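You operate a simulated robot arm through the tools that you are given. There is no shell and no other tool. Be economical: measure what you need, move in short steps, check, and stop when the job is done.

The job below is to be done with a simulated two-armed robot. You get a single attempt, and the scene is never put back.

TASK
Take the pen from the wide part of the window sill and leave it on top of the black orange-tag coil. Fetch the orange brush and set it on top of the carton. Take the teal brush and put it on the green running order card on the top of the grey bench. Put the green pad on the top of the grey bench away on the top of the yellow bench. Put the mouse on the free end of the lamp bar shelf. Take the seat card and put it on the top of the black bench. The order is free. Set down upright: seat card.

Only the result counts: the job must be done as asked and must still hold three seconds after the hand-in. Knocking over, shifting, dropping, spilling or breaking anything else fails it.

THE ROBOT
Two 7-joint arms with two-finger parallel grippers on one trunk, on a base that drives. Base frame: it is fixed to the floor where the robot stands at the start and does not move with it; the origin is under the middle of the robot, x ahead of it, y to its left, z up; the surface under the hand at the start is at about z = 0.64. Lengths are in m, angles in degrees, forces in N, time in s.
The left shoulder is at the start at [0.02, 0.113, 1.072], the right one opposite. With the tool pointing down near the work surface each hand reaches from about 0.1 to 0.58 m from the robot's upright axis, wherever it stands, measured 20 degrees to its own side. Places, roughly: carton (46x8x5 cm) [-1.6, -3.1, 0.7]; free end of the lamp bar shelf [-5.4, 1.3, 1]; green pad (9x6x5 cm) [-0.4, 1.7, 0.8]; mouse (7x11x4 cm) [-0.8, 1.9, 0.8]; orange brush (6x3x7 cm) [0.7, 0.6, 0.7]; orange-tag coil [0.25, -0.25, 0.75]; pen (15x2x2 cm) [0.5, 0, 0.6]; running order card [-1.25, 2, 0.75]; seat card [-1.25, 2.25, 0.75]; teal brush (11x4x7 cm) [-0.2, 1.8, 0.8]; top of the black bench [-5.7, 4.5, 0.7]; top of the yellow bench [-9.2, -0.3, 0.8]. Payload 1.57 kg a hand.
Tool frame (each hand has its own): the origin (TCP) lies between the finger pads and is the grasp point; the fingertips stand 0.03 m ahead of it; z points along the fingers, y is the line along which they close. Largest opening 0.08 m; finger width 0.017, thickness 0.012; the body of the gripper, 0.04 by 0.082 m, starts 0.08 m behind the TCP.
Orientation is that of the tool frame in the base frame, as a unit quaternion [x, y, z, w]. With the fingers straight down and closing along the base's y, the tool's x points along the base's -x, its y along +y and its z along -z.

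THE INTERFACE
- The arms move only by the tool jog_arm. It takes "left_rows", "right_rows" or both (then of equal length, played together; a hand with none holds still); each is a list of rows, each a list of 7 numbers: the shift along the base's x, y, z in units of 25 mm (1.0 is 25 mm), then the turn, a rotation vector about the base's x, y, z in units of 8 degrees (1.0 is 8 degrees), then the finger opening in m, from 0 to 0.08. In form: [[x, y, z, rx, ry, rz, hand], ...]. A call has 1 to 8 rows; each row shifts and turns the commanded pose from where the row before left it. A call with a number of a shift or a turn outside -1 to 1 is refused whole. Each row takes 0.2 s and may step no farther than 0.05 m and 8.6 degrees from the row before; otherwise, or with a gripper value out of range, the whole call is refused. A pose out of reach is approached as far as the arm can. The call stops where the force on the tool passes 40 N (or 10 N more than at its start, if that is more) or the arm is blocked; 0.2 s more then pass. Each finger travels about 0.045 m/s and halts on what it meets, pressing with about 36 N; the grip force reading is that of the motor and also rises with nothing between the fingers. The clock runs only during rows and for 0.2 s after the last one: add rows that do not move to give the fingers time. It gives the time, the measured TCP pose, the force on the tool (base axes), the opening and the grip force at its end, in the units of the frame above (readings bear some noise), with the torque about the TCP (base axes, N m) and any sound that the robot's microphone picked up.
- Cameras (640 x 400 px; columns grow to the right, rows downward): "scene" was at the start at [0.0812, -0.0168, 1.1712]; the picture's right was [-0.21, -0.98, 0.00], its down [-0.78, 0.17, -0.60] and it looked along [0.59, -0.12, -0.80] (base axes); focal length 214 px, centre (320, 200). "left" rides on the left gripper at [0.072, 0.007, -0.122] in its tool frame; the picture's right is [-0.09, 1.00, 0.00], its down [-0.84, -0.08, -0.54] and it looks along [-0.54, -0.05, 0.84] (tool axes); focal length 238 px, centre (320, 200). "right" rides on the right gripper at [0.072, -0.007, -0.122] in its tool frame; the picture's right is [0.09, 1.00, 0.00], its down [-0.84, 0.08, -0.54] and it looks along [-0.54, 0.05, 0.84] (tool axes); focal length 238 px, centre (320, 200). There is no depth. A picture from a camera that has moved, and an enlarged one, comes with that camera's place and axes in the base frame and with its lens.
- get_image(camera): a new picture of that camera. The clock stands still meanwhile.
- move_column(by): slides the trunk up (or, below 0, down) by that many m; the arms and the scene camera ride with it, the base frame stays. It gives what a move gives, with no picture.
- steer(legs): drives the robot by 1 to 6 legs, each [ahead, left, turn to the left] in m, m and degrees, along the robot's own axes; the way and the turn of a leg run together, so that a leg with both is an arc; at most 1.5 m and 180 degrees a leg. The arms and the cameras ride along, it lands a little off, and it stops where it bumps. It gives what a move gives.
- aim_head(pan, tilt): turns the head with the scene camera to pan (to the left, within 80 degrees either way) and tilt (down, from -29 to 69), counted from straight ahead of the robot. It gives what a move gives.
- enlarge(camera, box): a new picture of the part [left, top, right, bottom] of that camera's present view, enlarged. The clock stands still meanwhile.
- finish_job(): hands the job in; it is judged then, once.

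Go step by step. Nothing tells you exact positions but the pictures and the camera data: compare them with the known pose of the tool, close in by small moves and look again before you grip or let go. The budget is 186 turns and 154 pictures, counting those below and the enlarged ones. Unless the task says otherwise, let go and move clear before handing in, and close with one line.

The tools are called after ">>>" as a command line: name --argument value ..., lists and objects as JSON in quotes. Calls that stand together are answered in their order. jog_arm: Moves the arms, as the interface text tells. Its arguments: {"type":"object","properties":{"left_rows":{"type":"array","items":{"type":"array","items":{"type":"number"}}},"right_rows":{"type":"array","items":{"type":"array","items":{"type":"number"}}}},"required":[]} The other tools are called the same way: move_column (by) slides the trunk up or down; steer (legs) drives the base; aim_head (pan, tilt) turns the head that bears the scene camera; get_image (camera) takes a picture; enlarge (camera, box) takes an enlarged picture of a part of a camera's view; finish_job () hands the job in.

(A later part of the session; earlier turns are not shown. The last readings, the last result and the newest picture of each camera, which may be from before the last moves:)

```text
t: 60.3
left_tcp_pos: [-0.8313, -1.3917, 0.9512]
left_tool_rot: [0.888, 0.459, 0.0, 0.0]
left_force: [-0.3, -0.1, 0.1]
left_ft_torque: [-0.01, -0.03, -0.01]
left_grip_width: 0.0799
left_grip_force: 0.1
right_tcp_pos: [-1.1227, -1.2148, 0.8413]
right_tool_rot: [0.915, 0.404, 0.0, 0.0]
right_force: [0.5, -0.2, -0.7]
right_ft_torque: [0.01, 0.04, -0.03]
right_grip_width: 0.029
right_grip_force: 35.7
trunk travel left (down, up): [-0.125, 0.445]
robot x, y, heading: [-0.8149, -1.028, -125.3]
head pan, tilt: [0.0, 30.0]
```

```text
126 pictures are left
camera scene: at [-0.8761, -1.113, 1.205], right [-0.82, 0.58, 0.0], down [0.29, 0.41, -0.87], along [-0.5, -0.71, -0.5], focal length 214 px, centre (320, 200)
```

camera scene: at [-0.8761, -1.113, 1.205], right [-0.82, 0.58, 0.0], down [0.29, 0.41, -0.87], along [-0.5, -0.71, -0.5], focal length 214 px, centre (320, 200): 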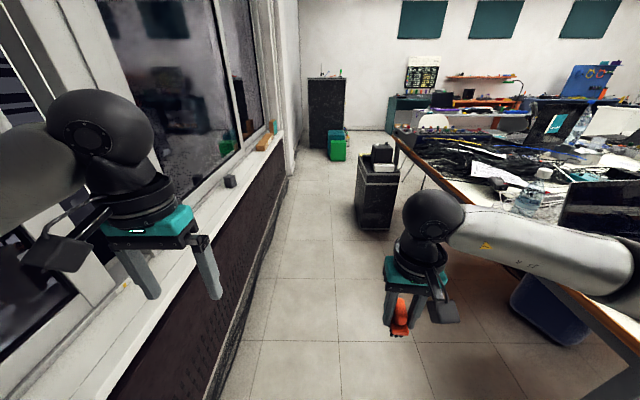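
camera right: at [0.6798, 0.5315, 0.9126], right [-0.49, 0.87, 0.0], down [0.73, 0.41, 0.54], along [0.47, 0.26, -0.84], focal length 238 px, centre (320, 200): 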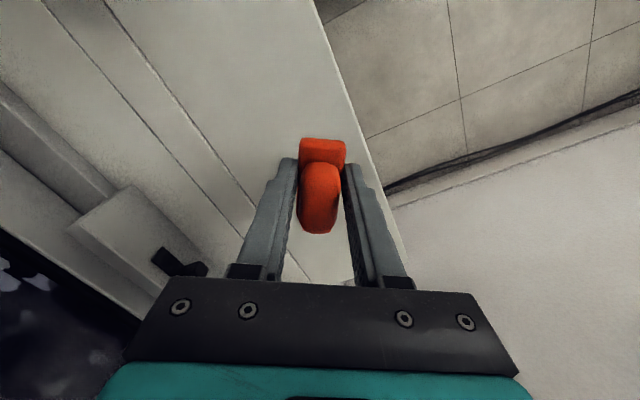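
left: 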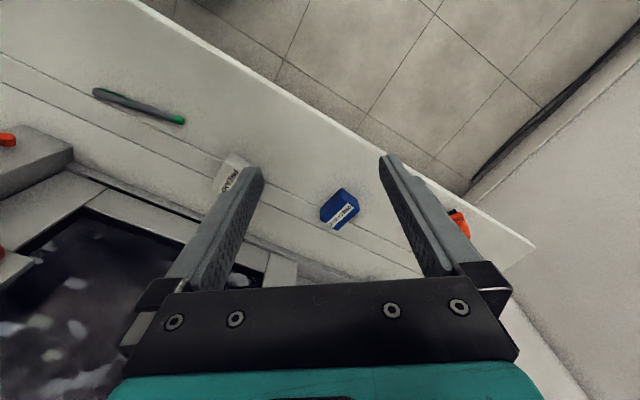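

Clear corridor between radiator and a rolling rack at about s 3 m further. I'll go ahead 1.2 m more.

>>> steer --legs '[[1.2, 0.03, 0]]'

>>> aim_head --pan 25 --tilt 35

>>> get_image --camera "scene"

>>> aim_head --pan -30 --tilt 45

>>> get_image --camera "scene"

```text
t: 66.5
left_tcp_pos: [-1.5111, -2.407, 0.9512]
left_tool_rot: [0.888, 0.46, 0.0, 0.0]
left_force: [-0.1, -0.3, 0.0]
left_ft_torque: [-0.01, 0.0, -0.01]
left_grip_width: 0.0798
left_grip_force: 0.0
right_tcp_pos: [-1.8029, -2.2304, 0.8396]
right_tool_rot: [0.914, 0.405, 0.001, 0.0]
right_force: [0.7, -0.5, -0.3]
right_ft_torque: [0.0, -0.01, -0.02]
right_grip_width: 0.0291
right_grip_force: 36.3
trunk travel left (down, up): [-0.125, 0.445]
robot x, y, heading: [-1.4967, -2.044, -125.2]
head pan, tilt: [0.0, 30.0]
```

```text
t: 67.4
left_tcp_pos: [-1.5111, -2.4076, 0.9521]
left_tool_rot: [0.888, 0.46, 0.001, 0.0]
left_force: [1.0, -0.1, -1.0]
left_ft_torque: [-0.02, -0.03, 0.0]
left_grip_width: 0.0801
left_grip_force: 0.1
right_tcp_pos: [-1.8029, -2.2312, 0.8402]
right_tool_rot: [0.914, 0.405, 0.0, -0.001]
right_force: [-0.2, 0.6, -0.9]
right_ft_torque: [0.05, -0.01, 0.03]
right_grip_width: 0.0294
right_grip_force: 36.2
trunk travel left (down, up): [-0.125, 0.445]
robot x, y, heading: [-1.4931, -2.0468, -125.2]
head pan, tilt: [25.0, 35.0]
```

```text
125 pictures are left
camera scene: at [-1.52, -2.1408, 1.1972], right [-0.98, 0.18, 0.0], down [0.1, 0.56, -0.82], along [-0.15, -0.81, -0.57], focal length 214 px, centre (320, 200)
```

scene: 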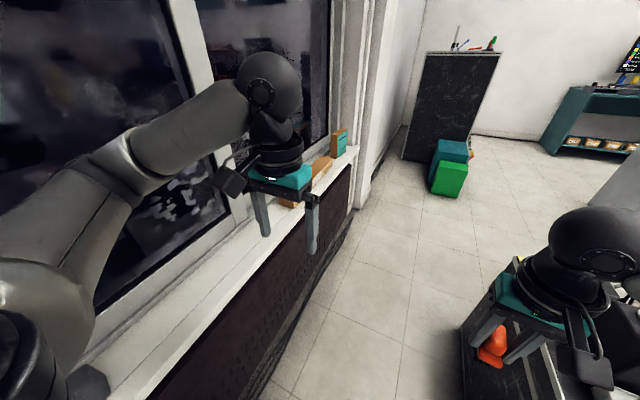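

```text
t: 68.6
left_tcp_pos: [-1.5099, -2.4071, 0.9508]
left_tool_rot: [0.888, 0.46, 0.0, -0.001]
left_force: [0.0, 0.6, 0.4]
left_ft_torque: [-0.01, -0.02, -0.01]
left_grip_width: 0.0801
left_grip_force: 0.0
right_tcp_pos: [-1.802, -2.2311, 0.8403]
right_tool_rot: [0.914, 0.405, -0.001, 0.001]
right_force: [0.5, -0.6, -1.2]
right_ft_torque: [-0.04, 0.0, 0.01]
right_grip_width: 0.029
right_grip_force: 35.9
trunk travel left (down, up): [-0.125, 0.445]
robot x, y, heading: [-1.4954, -2.0409, -125.3]
head pan, tilt: [-30.0, 45.0]
```

```text
124 pictures are left
camera scene: at [-1.5782, -2.0884, 1.1824], right [-0.42, 0.91, 0.0], down [0.64, 0.3, -0.71], along [-0.64, -0.3, -0.71], focal length 214 px, centre (320, 200)
```

scene: 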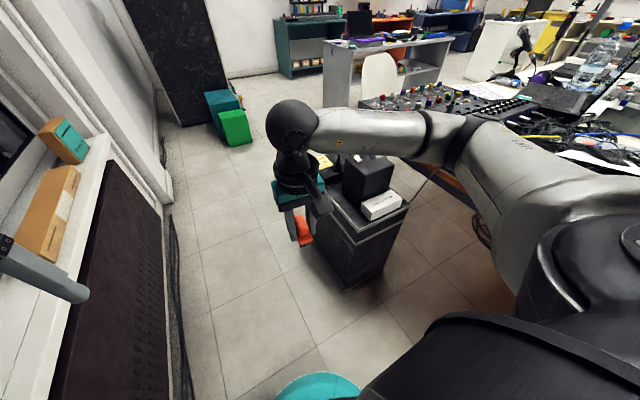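

Carton centre is about [-1.62, -3.02], lying along the sill. I'll advance 0.67 m, then turn left to face the window with the right hand near the carton.

>>> steer --legs '[[0.67, 0.05, 0], [0, 0, 105]]'

>>> aim_head --pan -25 --tilt 50

>>> get_image --camera "scene"

>>> get_image --camera "right"

```text
t: 76.8
left_tcp_pos: [-1.481, -2.5073, 0.9507]
left_tool_rot: [0.149, 0.989, 0.0, 0.0]
left_force: [-0.1, 0.2, -0.4]
left_ft_torque: [0.0, 0.01, -0.01]
left_grip_width: 0.0798
left_grip_force: 0.1
right_tcp_pos: [-1.5584, -2.8379, 0.839]
right_tool_rot: [0.21, 0.978, 0.0, 0.0]
right_force: [-0.3, 0.0, -0.7]
right_ft_torque: [0.03, -0.03, 0.01]
right_grip_width: 0.0291
right_grip_force: 36.0
trunk travel left (down, up): [-0.125, 0.445]
robot x, y, heading: [-1.8323, -2.6017, -17.2]
head pan, tilt: [-30.0, 45.0]
```

```text
t: 77.4
left_tcp_pos: [-1.4801, -2.5068, 0.95]
left_tool_rot: [0.149, 0.989, 0.0, 0.0]
left_force: [0.9, -0.7, 0.8]
left_ft_torque: [0.0, 0.01, -0.03]
left_grip_width: 0.0805
left_grip_force: 0.0
right_tcp_pos: [-1.5588, -2.8386, 0.8386]
right_tool_rot: [0.209, 0.978, 0.001, 0.0]
right_force: [0.3, -0.7, -0.2]
right_ft_torque: [0.01, -0.02, -0.01]
right_grip_width: 0.0292
right_grip_force: 35.9
trunk travel left (down, up): [-0.125, 0.445]
robot x, y, heading: [-1.8274, -2.6081, -17.5]
head pan, tilt: [-25.0, 50.0]
```

```text
123 pictures are left
camera scene: at [-1.7645, -2.6615, 1.1755], right [-0.67, -0.74, 0.0], down [-0.57, 0.52, -0.64], along [0.48, -0.43, -0.77], focal length 214 px, centre (320, 200)
```

scene: 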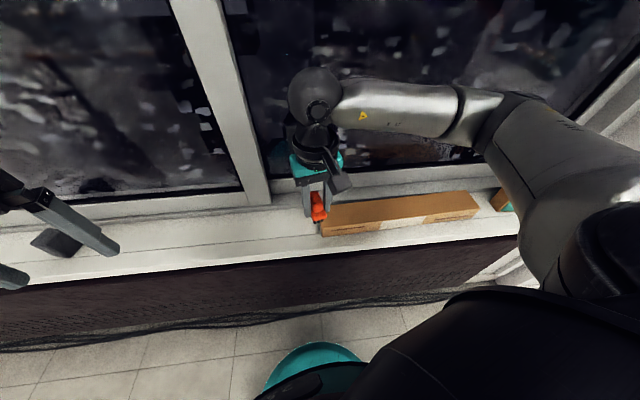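

```text
122 pictures are left
camera right: at [-1.6265, -2.8145, 0.9614], right [0.32, 0.95, 0.0], down [0.8, -0.27, 0.54], along [0.51, -0.18, -0.84], focal length 238 px, centre (320, 200)
```

right: 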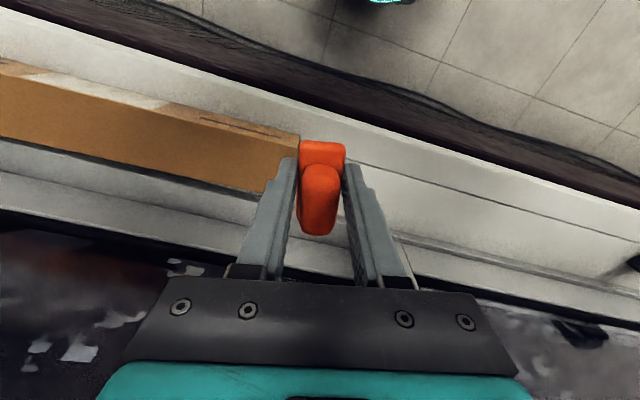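

>>> enlarge --camera "scene" --box '[290, 160, 530, 270]'

```text
2.67 times, centred on (410, 215) of scene
camera zoom: at [-1.7645, -2.6615, 1.1755], right [-0.67, -0.74, 0.0], down [-0.57, 0.52, -0.64], along [0.48, -0.43, -0.77], focal length 572 px, centre (80, 160)
```

zoom: 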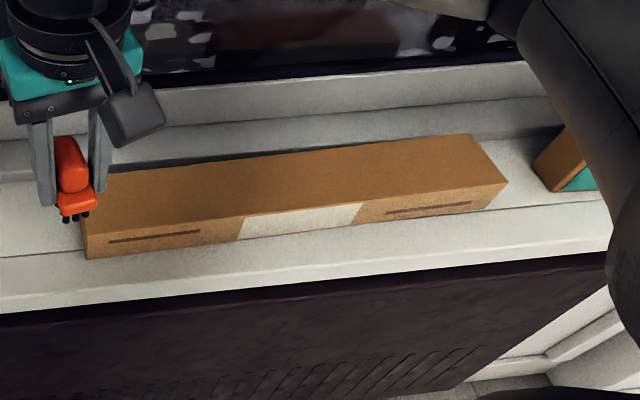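

The carton top is at z ≈ 0.69, running from [-1.52, -2.89] to [-1.76, -3.27]. I'll move the brush over [-1.572, -2.993], crosswise, and check.

>>> jog_arm --right_rows '[[-0.08, -0.9, 0, 0, 0, -0.2, 0.01], [-0.08, -0.9, 0, 0, 0, -0.2, 0.01], [-0.08, -0.9, 0, 0, 0, -0.2, 0.01], [-0.08, -0.9, 0, 0, 0, -0.2, 0.01], [-0.08, -0.9, 0, 0, 0, -0.2, 0.01], [-0.08, -0.9, -0.6, 0, 0, -0.2, 0.01], [-0.05, -0.8, -0.6, 0, 0, 0, 0.01], [0, 0, 0, 0, 0, 0, 0.01]]'

>>> enlarge --camera "scene" --box '[290, 140, 530, 270]'

>>> get_image --camera "right"

```text
t: 79.2
left_tcp_pos: [-1.4802, -2.5061, 0.9507]
left_tool_rot: [0.15, 0.989, 0.0, 0.0]
left_force: [-0.7, 0.2, 0.1]
left_ft_torque: [0.02, 0.01, 0.0]
left_grip_width: 0.0803
left_grip_force: 0.1
right_tcp_pos: [-1.57, -2.9922, 0.8099]
right_tool_rot: [0.29, 0.957, 0.0, 0.0]
right_force: [-0.5, -0.2, -1.3]
right_ft_torque: [0.0, 0.07, 0.05]
right_grip_width: 0.0292
right_grip_force: 36.8
trunk travel left (down, up): [-0.125, 0.445]
robot x, y, heading: [-1.8284, -2.6045, -17.2]
head pan, tilt: [-25.0, 50.0]
```

```text
2.67 times, centred on (410, 205) of scene
camera zoom: at [-1.7644, -2.6615, 1.1755], right [-0.67, -0.74, 0.0], down [-0.57, 0.51, -0.64], along [0.48, -0.43, -0.77], focal length 572 px, centre (80, 187)
```

zoom: 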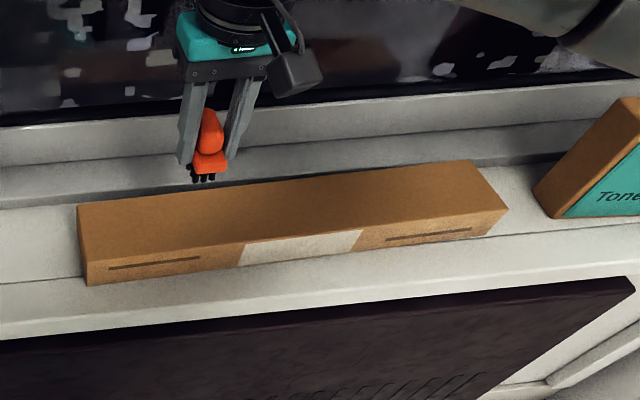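

```text
119 pictures are left
camera right: at [-1.6339, -2.9584, 0.9314], right [0.48, 0.88, 0.0], down [0.74, -0.4, 0.54], along [0.48, -0.26, -0.84], focal length 238 px, centre (320, 200)
```

right: 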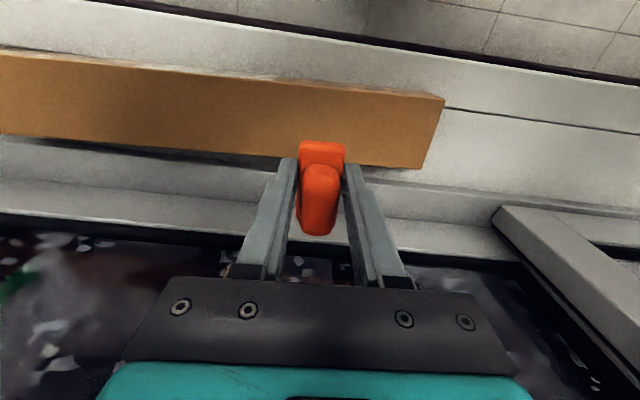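

Centred over the carton's width. Descending to contact.

>>> jog_arm --right_rows '[[-0.1, 0, -0.8, 0, 0, 0, 0.01], [0, 0, -0.8, 0, 0, 0, 0.01], [0, 0, -0.8, 0, 0, 0, 0.01], [0, 0, 0, 0, 0, 0, 0.01]]'

>>> jog_arm --right_rows '[[0, 0, -0.2, 0, 0, 0, 0.01], [0, 0, 0, 0, 0, 0, 0.01]]'

>>> enlarge --camera "scene" --box '[290, 140, 430, 240]'

```text
t: 80.2
left_tcp_pos: [-1.4803, -2.5065, 0.9514]
left_tool_rot: [0.15, 0.989, 0.0, 0.001]
left_force: [0.3, -0.6, 1.0]
left_ft_torque: [0.0, -0.01, 0.02]
left_grip_width: 0.08
left_grip_force: 0.2
right_tcp_pos: [-1.5736, -2.9931, 0.7509]
right_tool_rot: [0.291, 0.957, 0.0, 0.0]
right_force: [0.0, 0.3, -1.7]
right_ft_torque: [0.02, 0.05, 0.01]
right_grip_width: 0.029
right_grip_force: 36.2
trunk travel left (down, up): [-0.125, 0.445]
robot x, y, heading: [-1.8296, -2.6021, -17.1]
head pan, tilt: [-25.0, 50.0]
```

```text
t: 80.8
left_tcp_pos: [-1.4804, -2.5065, 0.9507]
left_tool_rot: [0.15, 0.989, 0.0, 0.0]
left_force: [-1.0, -0.5, -1.0]
left_ft_torque: [-0.02, 0.01, 0.02]
left_grip_width: 0.0799
left_grip_force: 0.1
right_tcp_pos: [-1.5732, -2.9926, 0.7454]
right_tool_rot: [0.291, 0.957, 0.0, 0.0]
right_force: [0.1, -0.2, -0.6]
right_ft_torque: [0.0, 0.03, -0.03]
right_grip_width: 0.0291
right_grip_force: 35.7
trunk travel left (down, up): [-0.125, 0.445]
robot x, y, heading: [-1.8274, -2.6063, -17.0]
head pan, tilt: [-25.0, 50.0]
```

```text
4.00 times, centred on (360, 190) of scene
camera zoom: at [-1.7644, -2.6615, 1.1754], right [-0.67, -0.74, 0.0], down [-0.57, 0.51, -0.64], along [0.48, -0.43, -0.77], focal length 858 px, centre (160, 240)
```

zoom: 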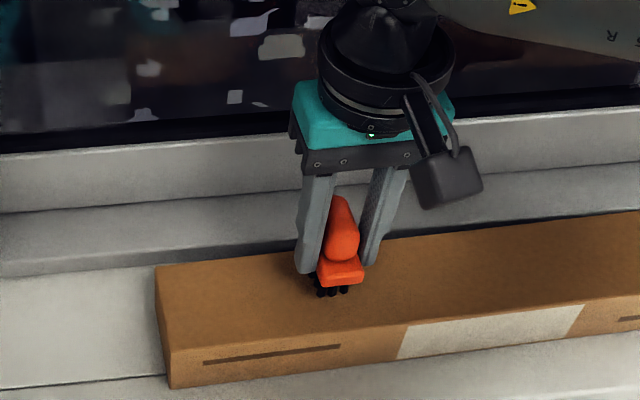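

>>> jog_arm --right_rows '[[0, 0, -0.12, 0, 0, 0, 0.01], [0, 0, 0, 0, 0, 0, 0.01]]'

>>> jog_arm --right_rows '[[0, 0, -0.1, 0, 0, 0, 0.01], [0, 0, 0, 0, 0, 0, 0.01]]'

```text
t: 81.4
left_tcp_pos: [-1.4808, -2.5072, 0.9522]
left_tool_rot: [0.15, 0.989, 0.0, 0.0]
left_force: [-0.3, -1.0, -0.2]
left_ft_torque: [0.03, 0.01, -0.01]
left_grip_width: 0.0799
left_grip_force: 0.2
right_tcp_pos: [-1.5733, -2.9922, 0.7423]
right_tool_rot: [0.29, 0.957, 0.0, -0.001]
right_force: [0.3, 0.3, -1.3]
right_ft_torque: [-0.01, 0.0, 0.02]
right_grip_width: 0.0291
right_grip_force: 36.1
trunk travel left (down, up): [-0.125, 0.445]
robot x, y, heading: [-1.8311, -2.606, -17.4]
head pan, tilt: [-25.0, 50.0]
```

```text
t: 82.0
left_tcp_pos: [-1.481, -2.5058, 0.9518]
left_tool_rot: [0.149, 0.989, 0.0, 0.0]
left_force: [0.8, -0.3, -1.0]
left_ft_torque: [0.0, 0.01, -0.02]
left_grip_width: 0.0802
left_grip_force: 0.1
right_tcp_pos: [-1.5724, -2.9929, 0.7399]
right_tool_rot: [0.29, 0.957, 0.0, 0.0]
right_force: [-0.2, -0.4, 2.9]
right_ft_torque: [0.03, 0.06, 0.01]
right_grip_width: 0.029
right_grip_force: 35.3
trunk travel left (down, up): [-0.125, 0.445]
robot x, y, heading: [-1.8313, -2.6027, -17.5]
head pan, tilt: [-25.0, 50.0]
```

Contact at 0.740. Releasing and rising.

>>> jog_arm --right_rows '[[0, 0, -0.02, 0, 0, 0, 0.032], [0, 0, 0, 0, 0, 0, 0.04], [0, 0, 0, 0, 0, 0, 0.055], [0, 0, 0, 0, 0, 0, 0.055], [0, 0, 1, 0, 0, 0, 0.055], [0, 0, 1, 0, 0, 0, 0.055], [0, 0, 1, 0, 0, 0, 0.055], [0, 0, 1, 0, 0, 0, 0.055]]'

>>> enlarge --camera "scene" --box '[290, 140, 430, 240]'

```text
t: 83.8
left_tcp_pos: [-1.4797, -2.5069, 0.9511]
left_tool_rot: [0.149, 0.989, 0.0, 0.0]
left_force: [-0.1, -0.3, 1.2]
left_ft_torque: [0.04, 0.01, 0.0]
left_grip_width: 0.0799
left_grip_force: 0.1
right_tcp_pos: [-1.5748, -2.9913, 0.8402]
right_tool_rot: [0.292, 0.957, 0.0, 0.0]
right_force: [0.4, -0.6, -0.4]
right_ft_torque: [-0.01, 0.0, 0.04]
right_grip_width: 0.0549
right_grip_force: 0.0
trunk travel left (down, up): [-0.125, 0.445]
robot x, y, heading: [-1.8291, -2.6064, -17.4]
head pan, tilt: [-25.0, 50.0]
```

```text
4.00 times, centred on (360, 190) of scene
camera zoom: at [-1.7645, -2.6614, 1.1755], right [-0.67, -0.74, 0.0], down [-0.57, 0.51, -0.64], along [0.48, -0.43, -0.77], focal length 858 px, centre (160, 240)
```

zoom: 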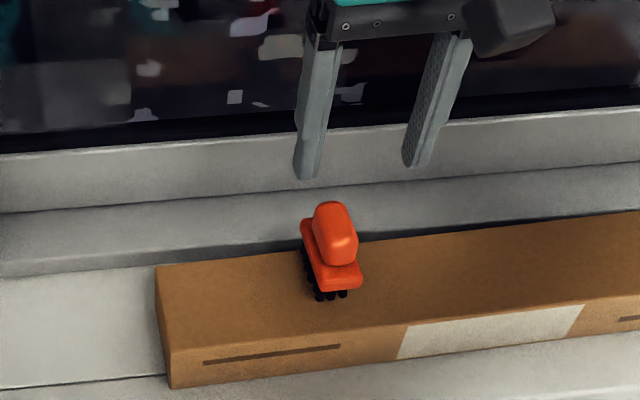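

The orange brush stands on the carton. Now I'll tuck the right arm, turn to face back along the windows and drive toward the grey bench.

>>> jog_arm --right_rows '[[-0.4, 0.7, 1, 0, 0, 0, 0.055], [-0.5, 0.8, 1, 0, 0, 0, 0.055], [-0.5, 0.8, 0.5, 0, 0, 0, 0.055], [-0.5, 0.8, 0, 0, 0, 0, 0.055], [-0.5, 0.8, 0, 0, 0, 0, 0.055]]'

>>> steer --legs '[[0, 0, 72], [1.4, 0.04, 0], [1.4, 0.04, 0]]'

>>> aim_head --pan 35 --tilt 25

>>> get_image --camera "scene"

```text
t: 85.0
left_tcp_pos: [-1.4806, -2.5074, 0.9512]
left_tool_rot: [0.15, 0.989, 0.001, 0.0]
left_force: [0.0, 0.6, 0.8]
left_ft_torque: [-0.01, -0.03, -0.01]
left_grip_width: 0.0798
left_grip_force: 0.0
right_tcp_pos: [-1.6345, -2.8963, 0.9028]
right_tool_rot: [0.291, 0.957, 0.0, 0.0]
right_force: [0.3, 0.4, -0.1]
right_ft_torque: [-0.01, 0.01, 0.0]
right_grip_width: 0.0549
right_grip_force: 0.1
trunk travel left (down, up): [-0.125, 0.445]
robot x, y, heading: [-1.8314, -2.6039, -17.3]
head pan, tilt: [-25.0, 50.0]
```

```text
t: 101.8
left_tcp_pos: [-0.2146, 0.087, 0.9511]
left_tool_rot: [-0.449, 0.893, 0.001, 0.0]
left_force: [-1.0, 0.1, -0.7]
left_ft_torque: [0.0, 0.0, 0.01]
left_grip_width: 0.0802
left_grip_force: 0.1
right_tcp_pos: [0.1033, -0.1884, 0.9009]
right_tool_rot: [-0.316, 0.949, 0.001, 0.0]
right_force: [0.6, 1.2, 0.3]
right_ft_torque: [0.01, 0.01, 0.03]
right_grip_width: 0.0554
right_grip_force: 0.0
trunk travel left (down, up): [-0.125, 0.445]
robot x, y, heading: [-0.236, -0.2768, 53.5]
head pan, tilt: [-25.0, 50.0]
```

```text
t: 103.0
left_tcp_pos: [-0.2141, 0.0867, 0.9506]
left_tool_rot: [-0.45, 0.893, -0.001, 0.0]
left_force: [-0.9, 0.6, 0.0]
left_ft_torque: [0.0, -0.02, -0.01]
left_grip_width: 0.0797
left_grip_force: 0.1
right_tcp_pos: [0.1025, -0.1879, 0.9018]
right_tool_rot: [-0.316, 0.949, -0.001, 0.0]
right_force: [-0.6, -0.3, 0.7]
right_ft_torque: [-0.02, 0.02, 0.0]
right_grip_width: 0.055
right_grip_force: 0.1
trunk travel left (down, up): [-0.125, 0.445]
robot x, y, heading: [-0.2387, -0.2709, 53.5]
head pan, tilt: [35.0, 25.0]
```

```text
116 pictures are left
camera scene: at [-0.2295, -0.1766, 1.2129], right [1.0, -0.03, 0.0], down [-0.01, -0.42, -0.91], along [0.03, 0.91, -0.42], focal length 214 px, centre (320, 200)
```

scene: 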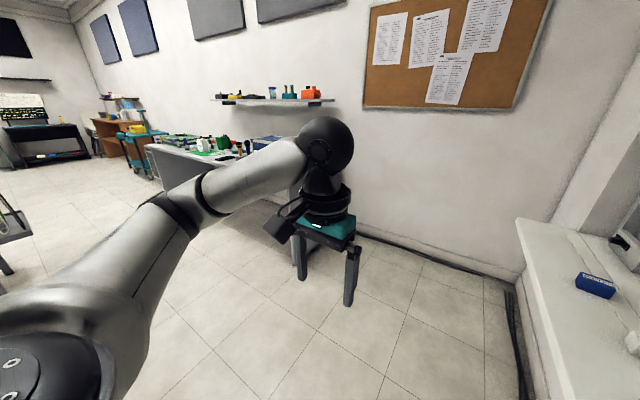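

The grey bench stands along the cork-board wall. I'll strafe left to stand in front of it and look at its top.

>>> steer --legs '[[0.3, 1.2, 1.2]]'

>>> aim_head --pan 0 --tilt 30

>>> get_image --camera "scene"

```text
t: 109.2
left_tcp_pos: [-0.9915, 1.0271, 0.9502]
left_tool_rot: [-0.452, 0.892, 0.0, 0.001]
left_force: [0.9, -1.6, -0.5]
left_ft_torque: [-0.04, -0.01, -0.01]
left_grip_width: 0.08
left_grip_force: 0.1
right_tcp_pos: [-0.6731, 0.7536, 0.9026]
right_tool_rot: [-0.319, 0.948, 0.0, 0.0]
right_force: [-0.4, -0.5, 0.5]
right_ft_torque: [0.01, -0.01, 0.0]
right_grip_width: 0.0551
right_grip_force: 0.1
trunk travel left (down, up): [-0.125, 0.445]
robot x, y, heading: [-1.0121, 0.6657, 53.9]
head pan, tilt: [35.0, 25.0]
```

```text
t: 110.2
left_tcp_pos: [-0.9927, 1.0277, 0.9509]
left_tool_rot: [-0.453, 0.892, 0.0, 0.0]
left_force: [-0.5, -0.3, -0.2]
left_ft_torque: [0.01, 0.0, 0.02]
left_grip_width: 0.08
left_grip_force: 0.0
right_tcp_pos: [-0.6726, 0.7559, 0.9014]
right_tool_rot: [-0.318, 0.948, 0.0, 0.0]
right_force: [0.7, 0.1, 0.0]
right_ft_torque: [0.02, 0.02, 0.02]
right_grip_width: 0.0549
right_grip_force: 0.0
trunk travel left (down, up): [-0.125, 0.445]
robot x, y, heading: [-1.012, 0.6645, 53.9]
head pan, tilt: [0.0, 30.0]
```

```text
115 pictures are left
camera scene: at [-0.954, 0.7444, 1.205], right [0.81, -0.59, 0.0], down [-0.3, -0.4, -0.87], along [0.51, 0.7, -0.5], focal length 214 px, centre (320, 200)
```

scene: 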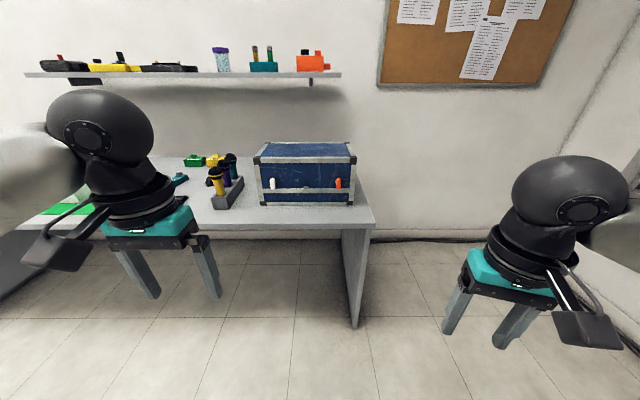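

>>> enlarge --camera "scene" --box '[140, 130, 380, 250]'

>>> steer --legs '[[0, 0.6, 0]]'

>>> get_image --camera "scene"

```text
2.67 times, centred on (260, 190) of scene
camera zoom: at [-0.954, 0.7444, 1.205], right [0.81, -0.59, 0.0], down [-0.3, -0.4, -0.87], along [0.51, 0.7, -0.5], focal length 572 px, centre (480, 227)
```

zoom: 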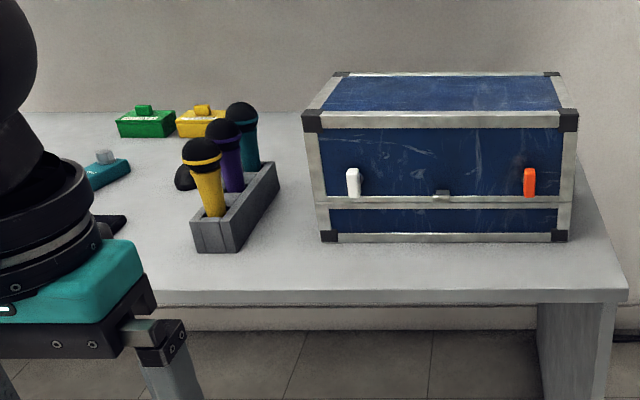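

```text
t: 113.6
left_tcp_pos: [-1.4732, 1.3781, 0.9509]
left_tool_rot: [-0.454, 0.891, 0.0, 0.0]
left_force: [-0.4, 0.1, 0.8]
left_ft_torque: [-0.03, -0.01, 0.0]
left_grip_width: 0.08
left_grip_force: 0.1
right_tcp_pos: [-1.1532, 1.1058, 0.9021]
right_tool_rot: [-0.32, 0.947, 0.0, 0.0]
right_force: [-0.6, 0.0, 1.0]
right_ft_torque: [-0.01, -0.01, -0.01]
right_grip_width: 0.0549
right_grip_force: 0.0
trunk travel left (down, up): [-0.125, 0.445]
robot x, y, heading: [-1.4911, 1.0178, 53.9]
head pan, tilt: [0.0, 30.0]
```

```text
113 pictures are left
camera scene: at [-1.4337, 1.0954, 1.205], right [0.81, -0.59, 0.0], down [-0.29, -0.4, -0.87], along [0.51, 0.7, -0.5], focal length 214 px, centre (320, 200)
```

scene: 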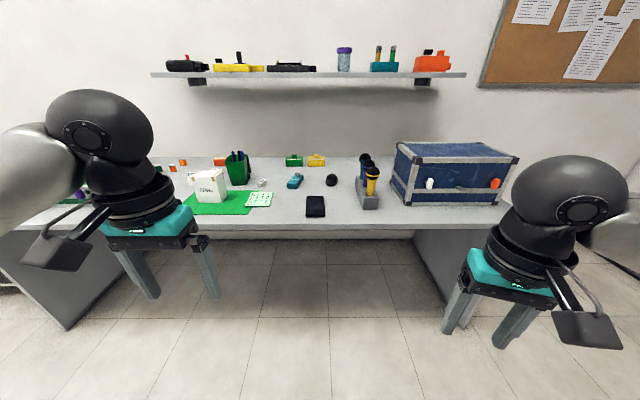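

>>> enlarge --camera "scene" --box '[180, 130, 420, 240]'

>>> enlarge --camera "scene" --box '[60, 130, 300, 240]'

```text
2.67 times, centred on (300, 185) of scene
camera zoom: at [-1.4337, 1.0954, 1.205], right [0.81, -0.59, 0.0], down [-0.29, -0.4, -0.87], along [0.51, 0.7, -0.5], focal length 572 px, centre (373, 240)
```

zoom: 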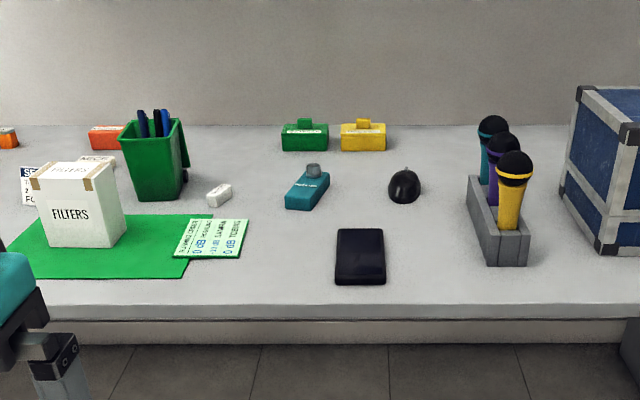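

```text
2.67 times, centred on (180, 185) of scene
camera zoom: at [-1.4337, 1.0954, 1.205], right [0.81, -0.59, 0.0], down [-0.29, -0.4, -0.87], along [0.51, 0.7, -0.5], focal length 572 px, centre (693, 240)
```

zoom: 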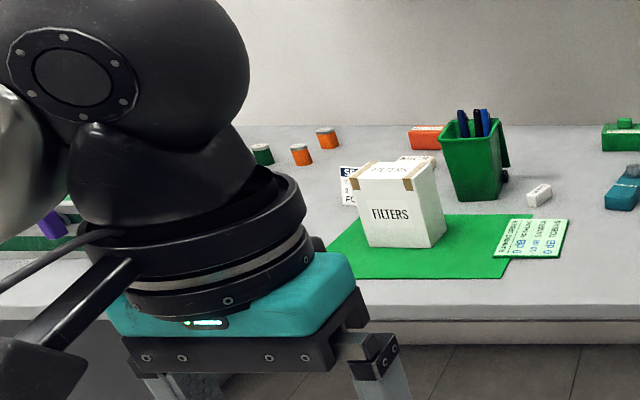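

I see the mouse, the green running order card and the seat card behind the "FILTERS" box. The listed spots put the green pad and teal brush at the right end, behind the blue case. I'll drive to the bench's right end and look.

>>> steer --legs '[[0, -1.35, 0], [0.75, 0, 0], [0, 0, 90]]'

>>> aim_head --pan -5 --tilt 40

>>> get_image --camera "scene"

```text
t: 127.8
left_tcp_pos: [-0.3124, 0.8412, 0.9511]
left_tool_rot: [0.945, -0.328, -0.001, 0.0]
left_force: [0.0, -0.8, -0.5]
left_ft_torque: [0.01, 0.02, 0.0]
left_grip_width: 0.08
left_grip_force: 0.0
right_tcp_pos: [-0.028, 1.1506, 0.9009]
right_tool_rot: [0.887, -0.461, 0.0, 0.0]
right_force: [-0.1, 0.0, 0.1]
right_ft_torque: [0.01, 0.0, -0.03]
right_grip_width: 0.0551
right_grip_force: 0.0
trunk travel left (down, up): [-0.125, 0.445]
robot x, y, heading: [0.0505, 0.8073, 141.8]
head pan, tilt: [0.0, 30.0]
```

```text
t: 128.6
left_tcp_pos: [-0.3122, 0.841, 0.9505]
left_tool_rot: [0.945, -0.328, 0.0, 0.0]
left_force: [0.0, -0.7, -0.4]
left_ft_torque: [0.0, -0.01, 0.02]
left_grip_width: 0.0797
left_grip_force: 0.0
right_tcp_pos: [-0.0268, 1.1488, 0.9016]
right_tool_rot: [0.887, -0.461, 0.001, 0.001]
right_force: [-0.2, -0.1, -1.0]
right_ft_torque: [0.0, 0.03, 0.02]
right_grip_width: 0.0549
right_grip_force: 0.1
trunk travel left (down, up): [-0.125, 0.445]
robot x, y, heading: [0.0505, 0.8094, 141.5]
head pan, tilt: [-5.0, 40.0]
```

```text
110 pictures are left
camera scene: at [-0.0213, 0.8709, 1.1897], right [0.69, 0.73, 0.0], down [0.47, -0.44, -0.77], along [-0.56, 0.53, -0.64], focal length 214 px, centre (320, 200)
```

scene: 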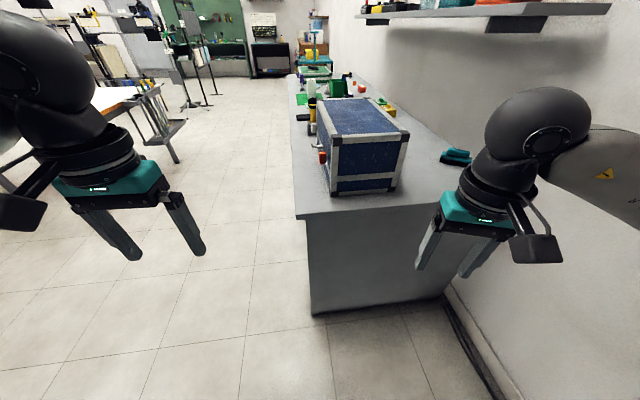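

The teal brush is at [-0.2, 1.8] as listed. The pad is likely hidden behind the blue case, so I'll raise the trunk to look over it.

>>> move_column --by 0.4

>>> enlarge --camera "scene" --box '[270, 120, 550, 320]'

```text
t: 132.4
left_tcp_pos: [-0.3117, 0.841, 1.3512]
left_tool_rot: [0.945, -0.328, 0.0, 0.0]
left_force: [-0.4, 0.1, 0.9]
left_ft_torque: [0.0, -0.03, -0.01]
left_grip_width: 0.0799
left_grip_force: 0.1
right_tcp_pos: [-0.0277, 1.1499, 1.3018]
right_tool_rot: [0.887, -0.461, 0.0, 0.0]
right_force: [0.5, 0.4, 1.0]
right_ft_torque: [0.0, -0.01, -0.01]
right_grip_width: 0.055
right_grip_force: 0.1
trunk travel left (down, up): [-0.525, 0.045]
robot x, y, heading: [0.0488, 0.8091, 141.4]
head pan, tilt: [-5.0, 40.0]
```

```text
2.00 times, centred on (410, 220) of scene
camera zoom: at [-0.0213, 0.8709, 1.5896], right [0.69, 0.73, 0.0], down [0.47, -0.44, -0.77], along [-0.56, 0.53, -0.64], focal length 429 px, centre (140, 160)
```

zoom: 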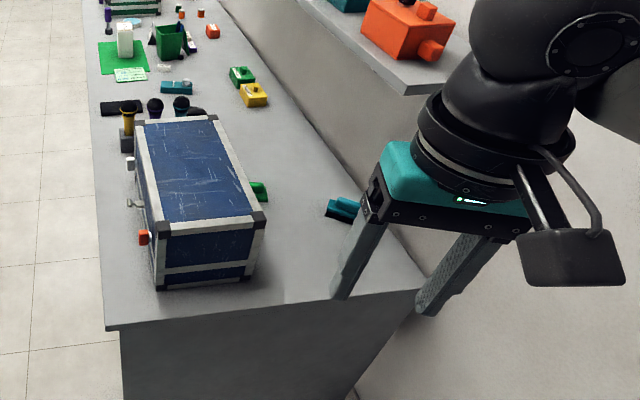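

I can see a bit of the green pad behind the case, near [-0.42, 1.70]. The shelf overhangs there at z ≈ 1.2. I'll close in on the bench end a little and check the clearance between the right elbow and the wall.

>>> steer --legs '[[0.2, -0.15, 3]]'

>>> aim_head --pan -75 --tilt 35

>>> get_image --camera "scene"

>>> aim_head --pan -20 --tilt 55

>>> get_image --camera "scene"

```text
t: 134.2
left_tcp_pos: [-0.3837, 1.0589, 1.3507]
left_tool_rot: [0.953, -0.301, 0.0, 0.001]
left_force: [0.1, 0.2, 0.3]
left_ft_torque: [-0.03, -0.04, 0.0]
left_grip_width: 0.0799
left_grip_force: 0.0
right_tcp_pos: [-0.1174, 1.3825, 1.3004]
right_tool_rot: [0.9, -0.436, 0.0, 0.0]
right_force: [-0.2, 0.7, 0.5]
right_ft_torque: [-0.02, 0.0, -0.01]
right_grip_width: 0.0549
right_grip_force: 0.1
trunk travel left (down, up): [-0.525, 0.045]
robot x, y, heading: [-0.0202, 1.0447, 144.7]
head pan, tilt: [-5.0, 40.0]
```

```text
t: 135.6
left_tcp_pos: [-0.3836, 1.0593, 1.3514]
left_tool_rot: [0.953, -0.302, 0.0, 0.0]
left_force: [-0.3, 0.2, 0.4]
left_ft_torque: [0.02, -0.01, -0.01]
left_grip_width: 0.0802
left_grip_force: 0.0
right_tcp_pos: [-0.116, 1.3829, 1.3017]
right_tool_rot: [0.9, -0.436, 0.0, 0.0]
right_force: [-0.7, 1.1, 0.6]
right_ft_torque: [0.02, -0.01, -0.02]
right_grip_width: 0.055
right_grip_force: 0.0
trunk travel left (down, up): [-0.525, 0.045]
robot x, y, heading: [-0.014, 1.0453, 144.7]
head pan, tilt: [-75.0, 35.0]
```

```text
108 pictures are left
camera scene: at [0.0001, 1.133, 1.5972], right [0.94, -0.34, 0.0], down [-0.2, -0.54, -0.82], along [0.28, 0.77, -0.57], focal length 214 px, centre (320, 200)
```

scene: 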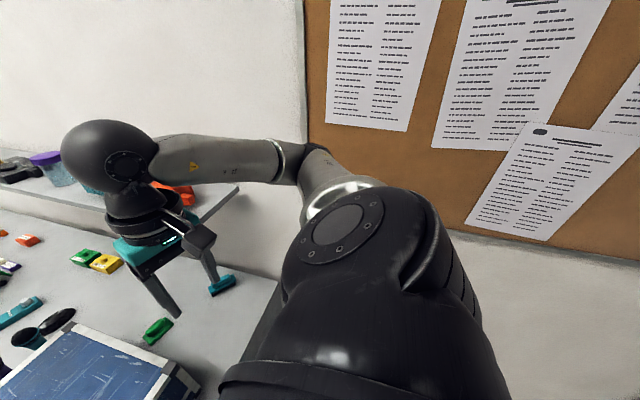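

```text
t: 136.9
left_tcp_pos: [-0.3835, 1.0602, 1.3507]
left_tool_rot: [0.954, -0.301, 0.0, 0.0]
left_force: [0.0, 0.2, 1.0]
left_ft_torque: [0.03, -0.01, 0.03]
left_grip_width: 0.08
left_grip_force: 0.1
right_tcp_pos: [-0.1159, 1.3828, 1.3022]
right_tool_rot: [0.9, -0.436, -0.001, 0.0]
right_force: [0.0, -0.5, -0.5]
right_ft_torque: [0.02, -0.02, -0.01]
right_grip_width: 0.0547
right_grip_force: 0.1
trunk travel left (down, up): [-0.525, 0.045]
robot x, y, heading: [-0.0214, 1.0491, 144.9]
head pan, tilt: [-20.0, 55.0]
```

```text
107 pictures are left
camera scene: at [-0.0713, 1.1094, 1.569], right [0.82, 0.57, 0.0], down [0.47, -0.67, -0.57], along [-0.33, 0.47, -0.82], focal length 214 px, centre (320, 200)
```

scene: 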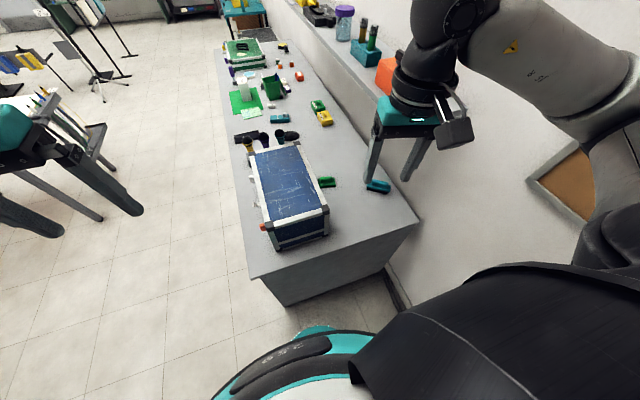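

>>> enlarge --camera "scene" --box '[240, 130, 420, 260]'

```text
3.08 times, centred on (330, 195) of scene
camera zoom: at [-0.0713, 1.1094, 1.569], right [0.82, 0.57, 0.0], down [0.47, -0.67, -0.57], along [-0.33, 0.47, -0.82], focal length 660 px, centre (289, 215)
```

zoom: 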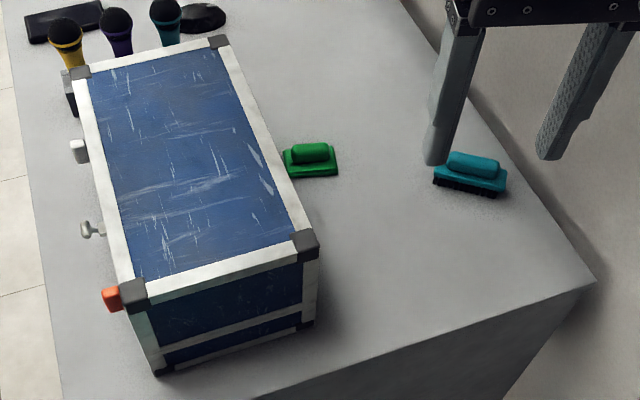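

The pad is at about [-0.42, 1.67] and the teal brush at about [-0.20, 1.77], lying 24° from x. I'll lower the trunk again and test whether the right wrist can turn to yaw 24° here.

>>> move_column --by -0.4

>>> jog_arm --right_rows '[[0.2, 0.2, 0, 0, 0, -1, 0.055], [0.2, 0.2, 0, 0, 0, -1, 0.055], [0.2, 0.2, 0, 0, 0, -1, 0.055], [0, 0, 0, 0, 0, -1, 0.055], [0, 0, 0, 0, 0, -1, 0.055], [0, 0, 0, 0, 0, -1, 0.055], [0, 0, 0, 0, 0, -1, 0.055], [0, 0, 0, 0, 0, -1, 0.055]]'

>>> jog_arm --right_rows '[[0, 0, 0, 0, 0, -1, 0.055], [0, 0, 0, 0, 0, -1, 0.055], [0, 0, 0, 0, 0, -1, 0.055], [0, 0, 0, 0, 0, -1, 0.055], [0, 0, 0, 0, 0, -1, 0.055]]'

```text
t: 140.7
left_tcp_pos: [-0.3844, 1.0592, 0.9503]
left_tool_rot: [0.954, -0.301, 0.0, -0.001]
left_force: [0.3, 0.1, -0.4]
left_ft_torque: [-0.03, 0.02, -0.03]
left_grip_width: 0.0802
left_grip_force: 0.0
right_tcp_pos: [-0.117, 1.3829, 0.9012]
right_tool_rot: [0.9, -0.436, 0.0, 0.001]
right_force: [-1.2, 0.0, -0.1]
right_ft_torque: [0.02, 0.01, 0.01]
right_grip_width: 0.0552
right_grip_force: 0.0
trunk travel left (down, up): [-0.125, 0.445]
robot x, y, heading: [-0.0229, 1.0485, 144.7]
head pan, tilt: [-20.0, 55.0]
```

```text
t: 142.5
left_tcp_pos: [-0.3841, 1.0592, 0.9503]
left_tool_rot: [0.953, -0.302, -0.001, 0.0]
left_force: [-0.1, 0.2, -0.1]
left_ft_torque: [0.05, 0.03, 0.02]
left_grip_width: 0.0801
left_grip_force: 0.2
right_tcp_pos: [-0.1011, 1.3974, 0.9022]
right_tool_rot: [-0.53, 0.848, 0.0, -0.001]
right_force: [0.6, -0.7, 1.0]
right_ft_torque: [0.0, 0.02, -0.01]
right_grip_width: 0.0549
right_grip_force: 0.0
trunk travel left (down, up): [-0.125, 0.445]
robot x, y, heading: [-0.0222, 1.0479, 145.0]
head pan, tilt: [-20.0, 55.0]
```

```text
t: 143.7
left_tcp_pos: [-0.3847, 1.0588, 0.9502]
left_tool_rot: [0.953, -0.302, 0.0, -0.001]
left_force: [0.1, -0.5, -0.6]
left_ft_torque: [0.01, -0.01, 0.0]
left_grip_width: 0.0801
left_grip_force: 0.0
right_tcp_pos: [-0.1029, 1.3986, 0.901]
right_tool_rot: [-0.208, 0.978, 0.0, 0.0]
right_force: [-0.3, -0.6, -0.6]
right_ft_torque: [0.0, 0.0, 0.02]
right_grip_width: 0.0548
right_grip_force: 0.0
trunk travel left (down, up): [-0.125, 0.445]
robot x, y, heading: [-0.0182, 1.0431, 145.1]
head pan, tilt: [-20.0, 55.0]
```

The wrist reaches yaw 24°. I'll ease the base toward the bench end and wall a bit, then reach over the brush.

>>> steer --legs '[[0.1, -0.12, 0]]'

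>>> get_image --camera "right"

>>> get_image --camera "scene"

```text
t: 145.1
left_tcp_pos: [-0.3974, 1.2162, 0.9502]
left_tool_rot: [0.953, -0.303, 0.0, 0.001]
left_force: [-0.8, 0.4, -0.1]
left_ft_torque: [-0.03, -0.01, 0.01]
left_grip_width: 0.0802
left_grip_force: 0.1
right_tcp_pos: [-0.1132, 1.555, 0.9014]
right_tool_rot: [-0.208, 0.978, 0.0, 0.001]
right_force: [-0.4, 0.4, 0.0]
right_ft_torque: [-0.01, -0.04, -0.02]
right_grip_width: 0.055
right_grip_force: 0.1
trunk travel left (down, up): [-0.125, 0.445]
robot x, y, heading: [-0.0309, 1.2056, 144.6]
head pan, tilt: [-20.0, 55.0]
```

```text
105 pictures are left
camera right: at [-0.1765, 1.5192, 1.0229], right [-0.49, 0.87, 0.0], down [0.73, 0.41, 0.54], along [0.47, 0.27, -0.84], focal length 238 px, centre (320, 200)
```

right: 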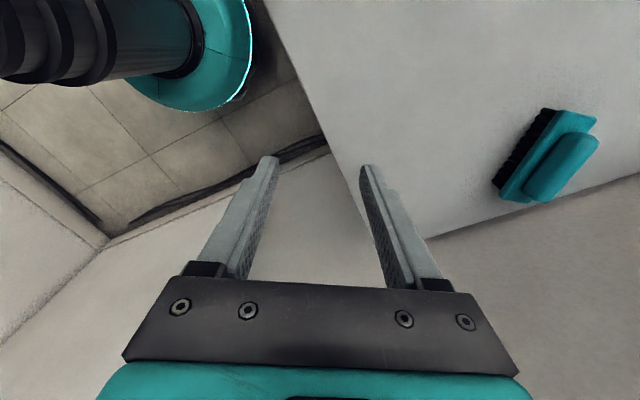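

```text
104 pictures are left
camera scene: at [-0.0841, 1.2657, 1.1689], right [0.82, 0.57, 0.0], down [0.47, -0.67, -0.57], along [-0.33, 0.47, -0.82], focal length 214 px, centre (320, 200)
```

scene: 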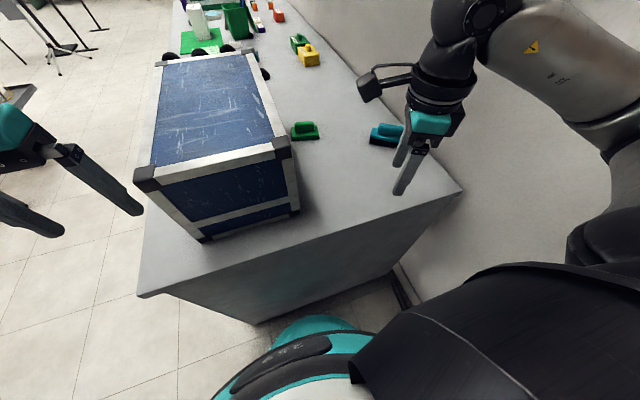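

Refined brush position is about [-0.202, 1.777], axis 22°. Reaching over it below the shelf.

>>> jog_arm --right_rows '[[-0.4, 1, -0.4, 0, 0, 0, 0.07], [-0.4, 1, -0.4, 0, 0, 0, 0.07], [-0.4, 1, -0.3, 0, 0, 0, 0.07], [-0.4, 1, -0.2, 0, 0, 0, 0.07], [-0.4, 1, 0, 0, 0, 0, 0.07], [-0.4, 1, 0, 0, 0, 0, 0.07], [-0.4, 1, 0, 0, 0, 0, 0.07], [0, 0, 0, 0, 0, 0, 0.07]]'

>>> get_image --camera "right"

>>> get_image --camera "scene"

```text
t: 146.9
left_tcp_pos: [-0.3973, 1.2169, 0.9507]
left_tool_rot: [0.953, -0.303, 0.0, 0.001]
left_force: [1.1, -0.7, 0.7]
left_ft_torque: [-0.02, 0.03, 0.0]
left_grip_width: 0.0799
left_grip_force: 0.0
right_tcp_pos: [-0.1844, 1.7308, 0.8692]
right_tool_rot: [-0.209, 0.978, 0.0, 0.0]
right_force: [-1.0, -0.2, 0.0]
right_ft_torque: [0.01, -0.01, -0.01]
right_grip_width: 0.0701
right_grip_force: 0.2
trunk travel left (down, up): [-0.125, 0.445]
robot x, y, heading: [-0.0354, 1.2029, 144.7]
head pan, tilt: [-20.0, 55.0]
```

```text
103 pictures are left
camera right: at [-0.2465, 1.6952, 0.9908], right [-0.49, 0.87, 0.0], down [0.73, 0.41, 0.54], along [0.47, 0.27, -0.84], focal length 238 px, centre (320, 200)
```

right: 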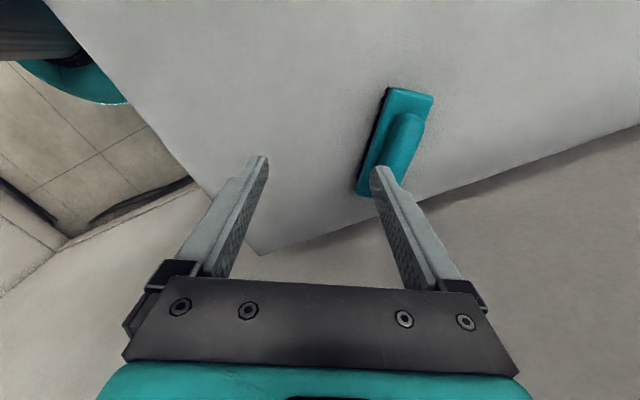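

```text
102 pictures are left
camera scene: at [-0.0842, 1.2654, 1.1689], right [0.82, 0.57, 0.0], down [0.47, -0.67, -0.57], along [-0.33, 0.47, -0.82], focal length 214 px, centre (320, 200)
```

scene: 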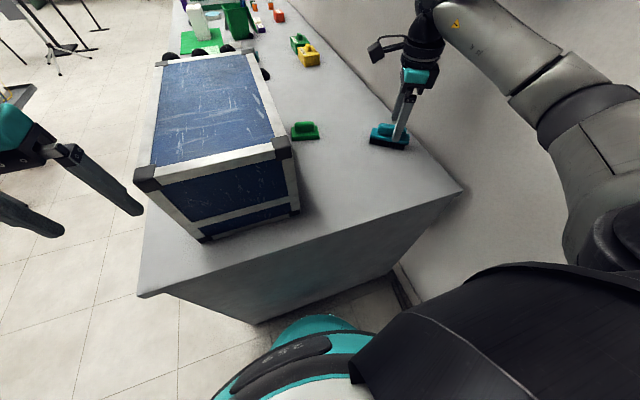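

>>> jog_arm --right_rows '[[-0.3, 0.88, 0, 0, 0, -0.25, 0.075], [-0.3, 0.88, 0, 0, 0, -0.25, 0.075], [-0.3, 0.88, 0, 0, 0, 0, 0.075], [0, 0, 0, 0, 0, 0, 0.075]]'

>>> get_image --camera "right"

>>> enlarge --camera "scene" --box '[340, 50, 460, 170]'

```text
t: 147.9
left_tcp_pos: [-0.3979, 1.2156, 0.9514]
left_tool_rot: [0.953, -0.303, 0.0, 0.0]
left_force: [0.2, -0.1, -0.1]
left_ft_torque: [-0.02, -0.01, 0.03]
left_grip_width: 0.0799
left_grip_force: 0.2
right_tcp_pos: [-0.2071, 1.7972, 0.8675]
right_tool_rot: [-0.175, 0.984, 0.0, 0.0]
right_force: [-1.3, 0.0, 0.9]
right_ft_torque: [-0.01, 0.02, 0.03]
right_grip_width: 0.0753
right_grip_force: 0.2
trunk travel left (down, up): [-0.125, 0.445]
robot x, y, heading: [-0.0299, 1.2015, 144.8]
head pan, tilt: [-20.0, 55.0]
```

```text
101 pictures are left
camera right: at [-0.2724, 1.7658, 0.9895], right [-0.43, 0.9, 0.0], down [0.76, 0.36, 0.54], along [0.49, 0.23, -0.84], focal length 238 px, centre (320, 200)
```

right: 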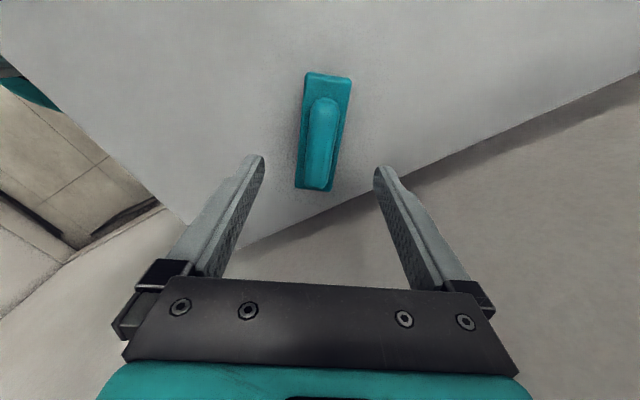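

```text
3.33 times, centred on (400, 110) of scene
camera zoom: at [-0.0842, 1.2654, 1.1689], right [0.82, 0.57, 0.0], down [0.47, -0.67, -0.57], along [-0.33, 0.47, -0.82], focal length 715 px, centre (53, 500)
```

zoom: 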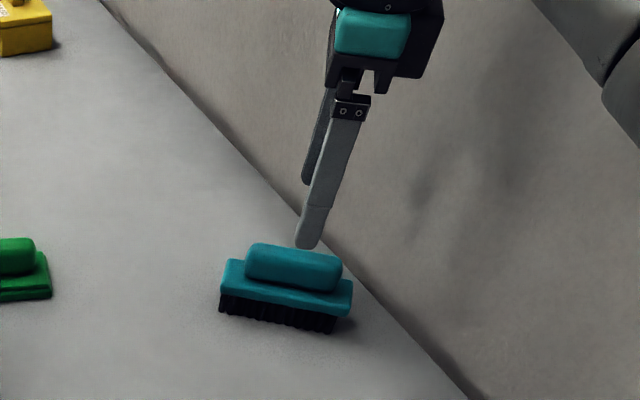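

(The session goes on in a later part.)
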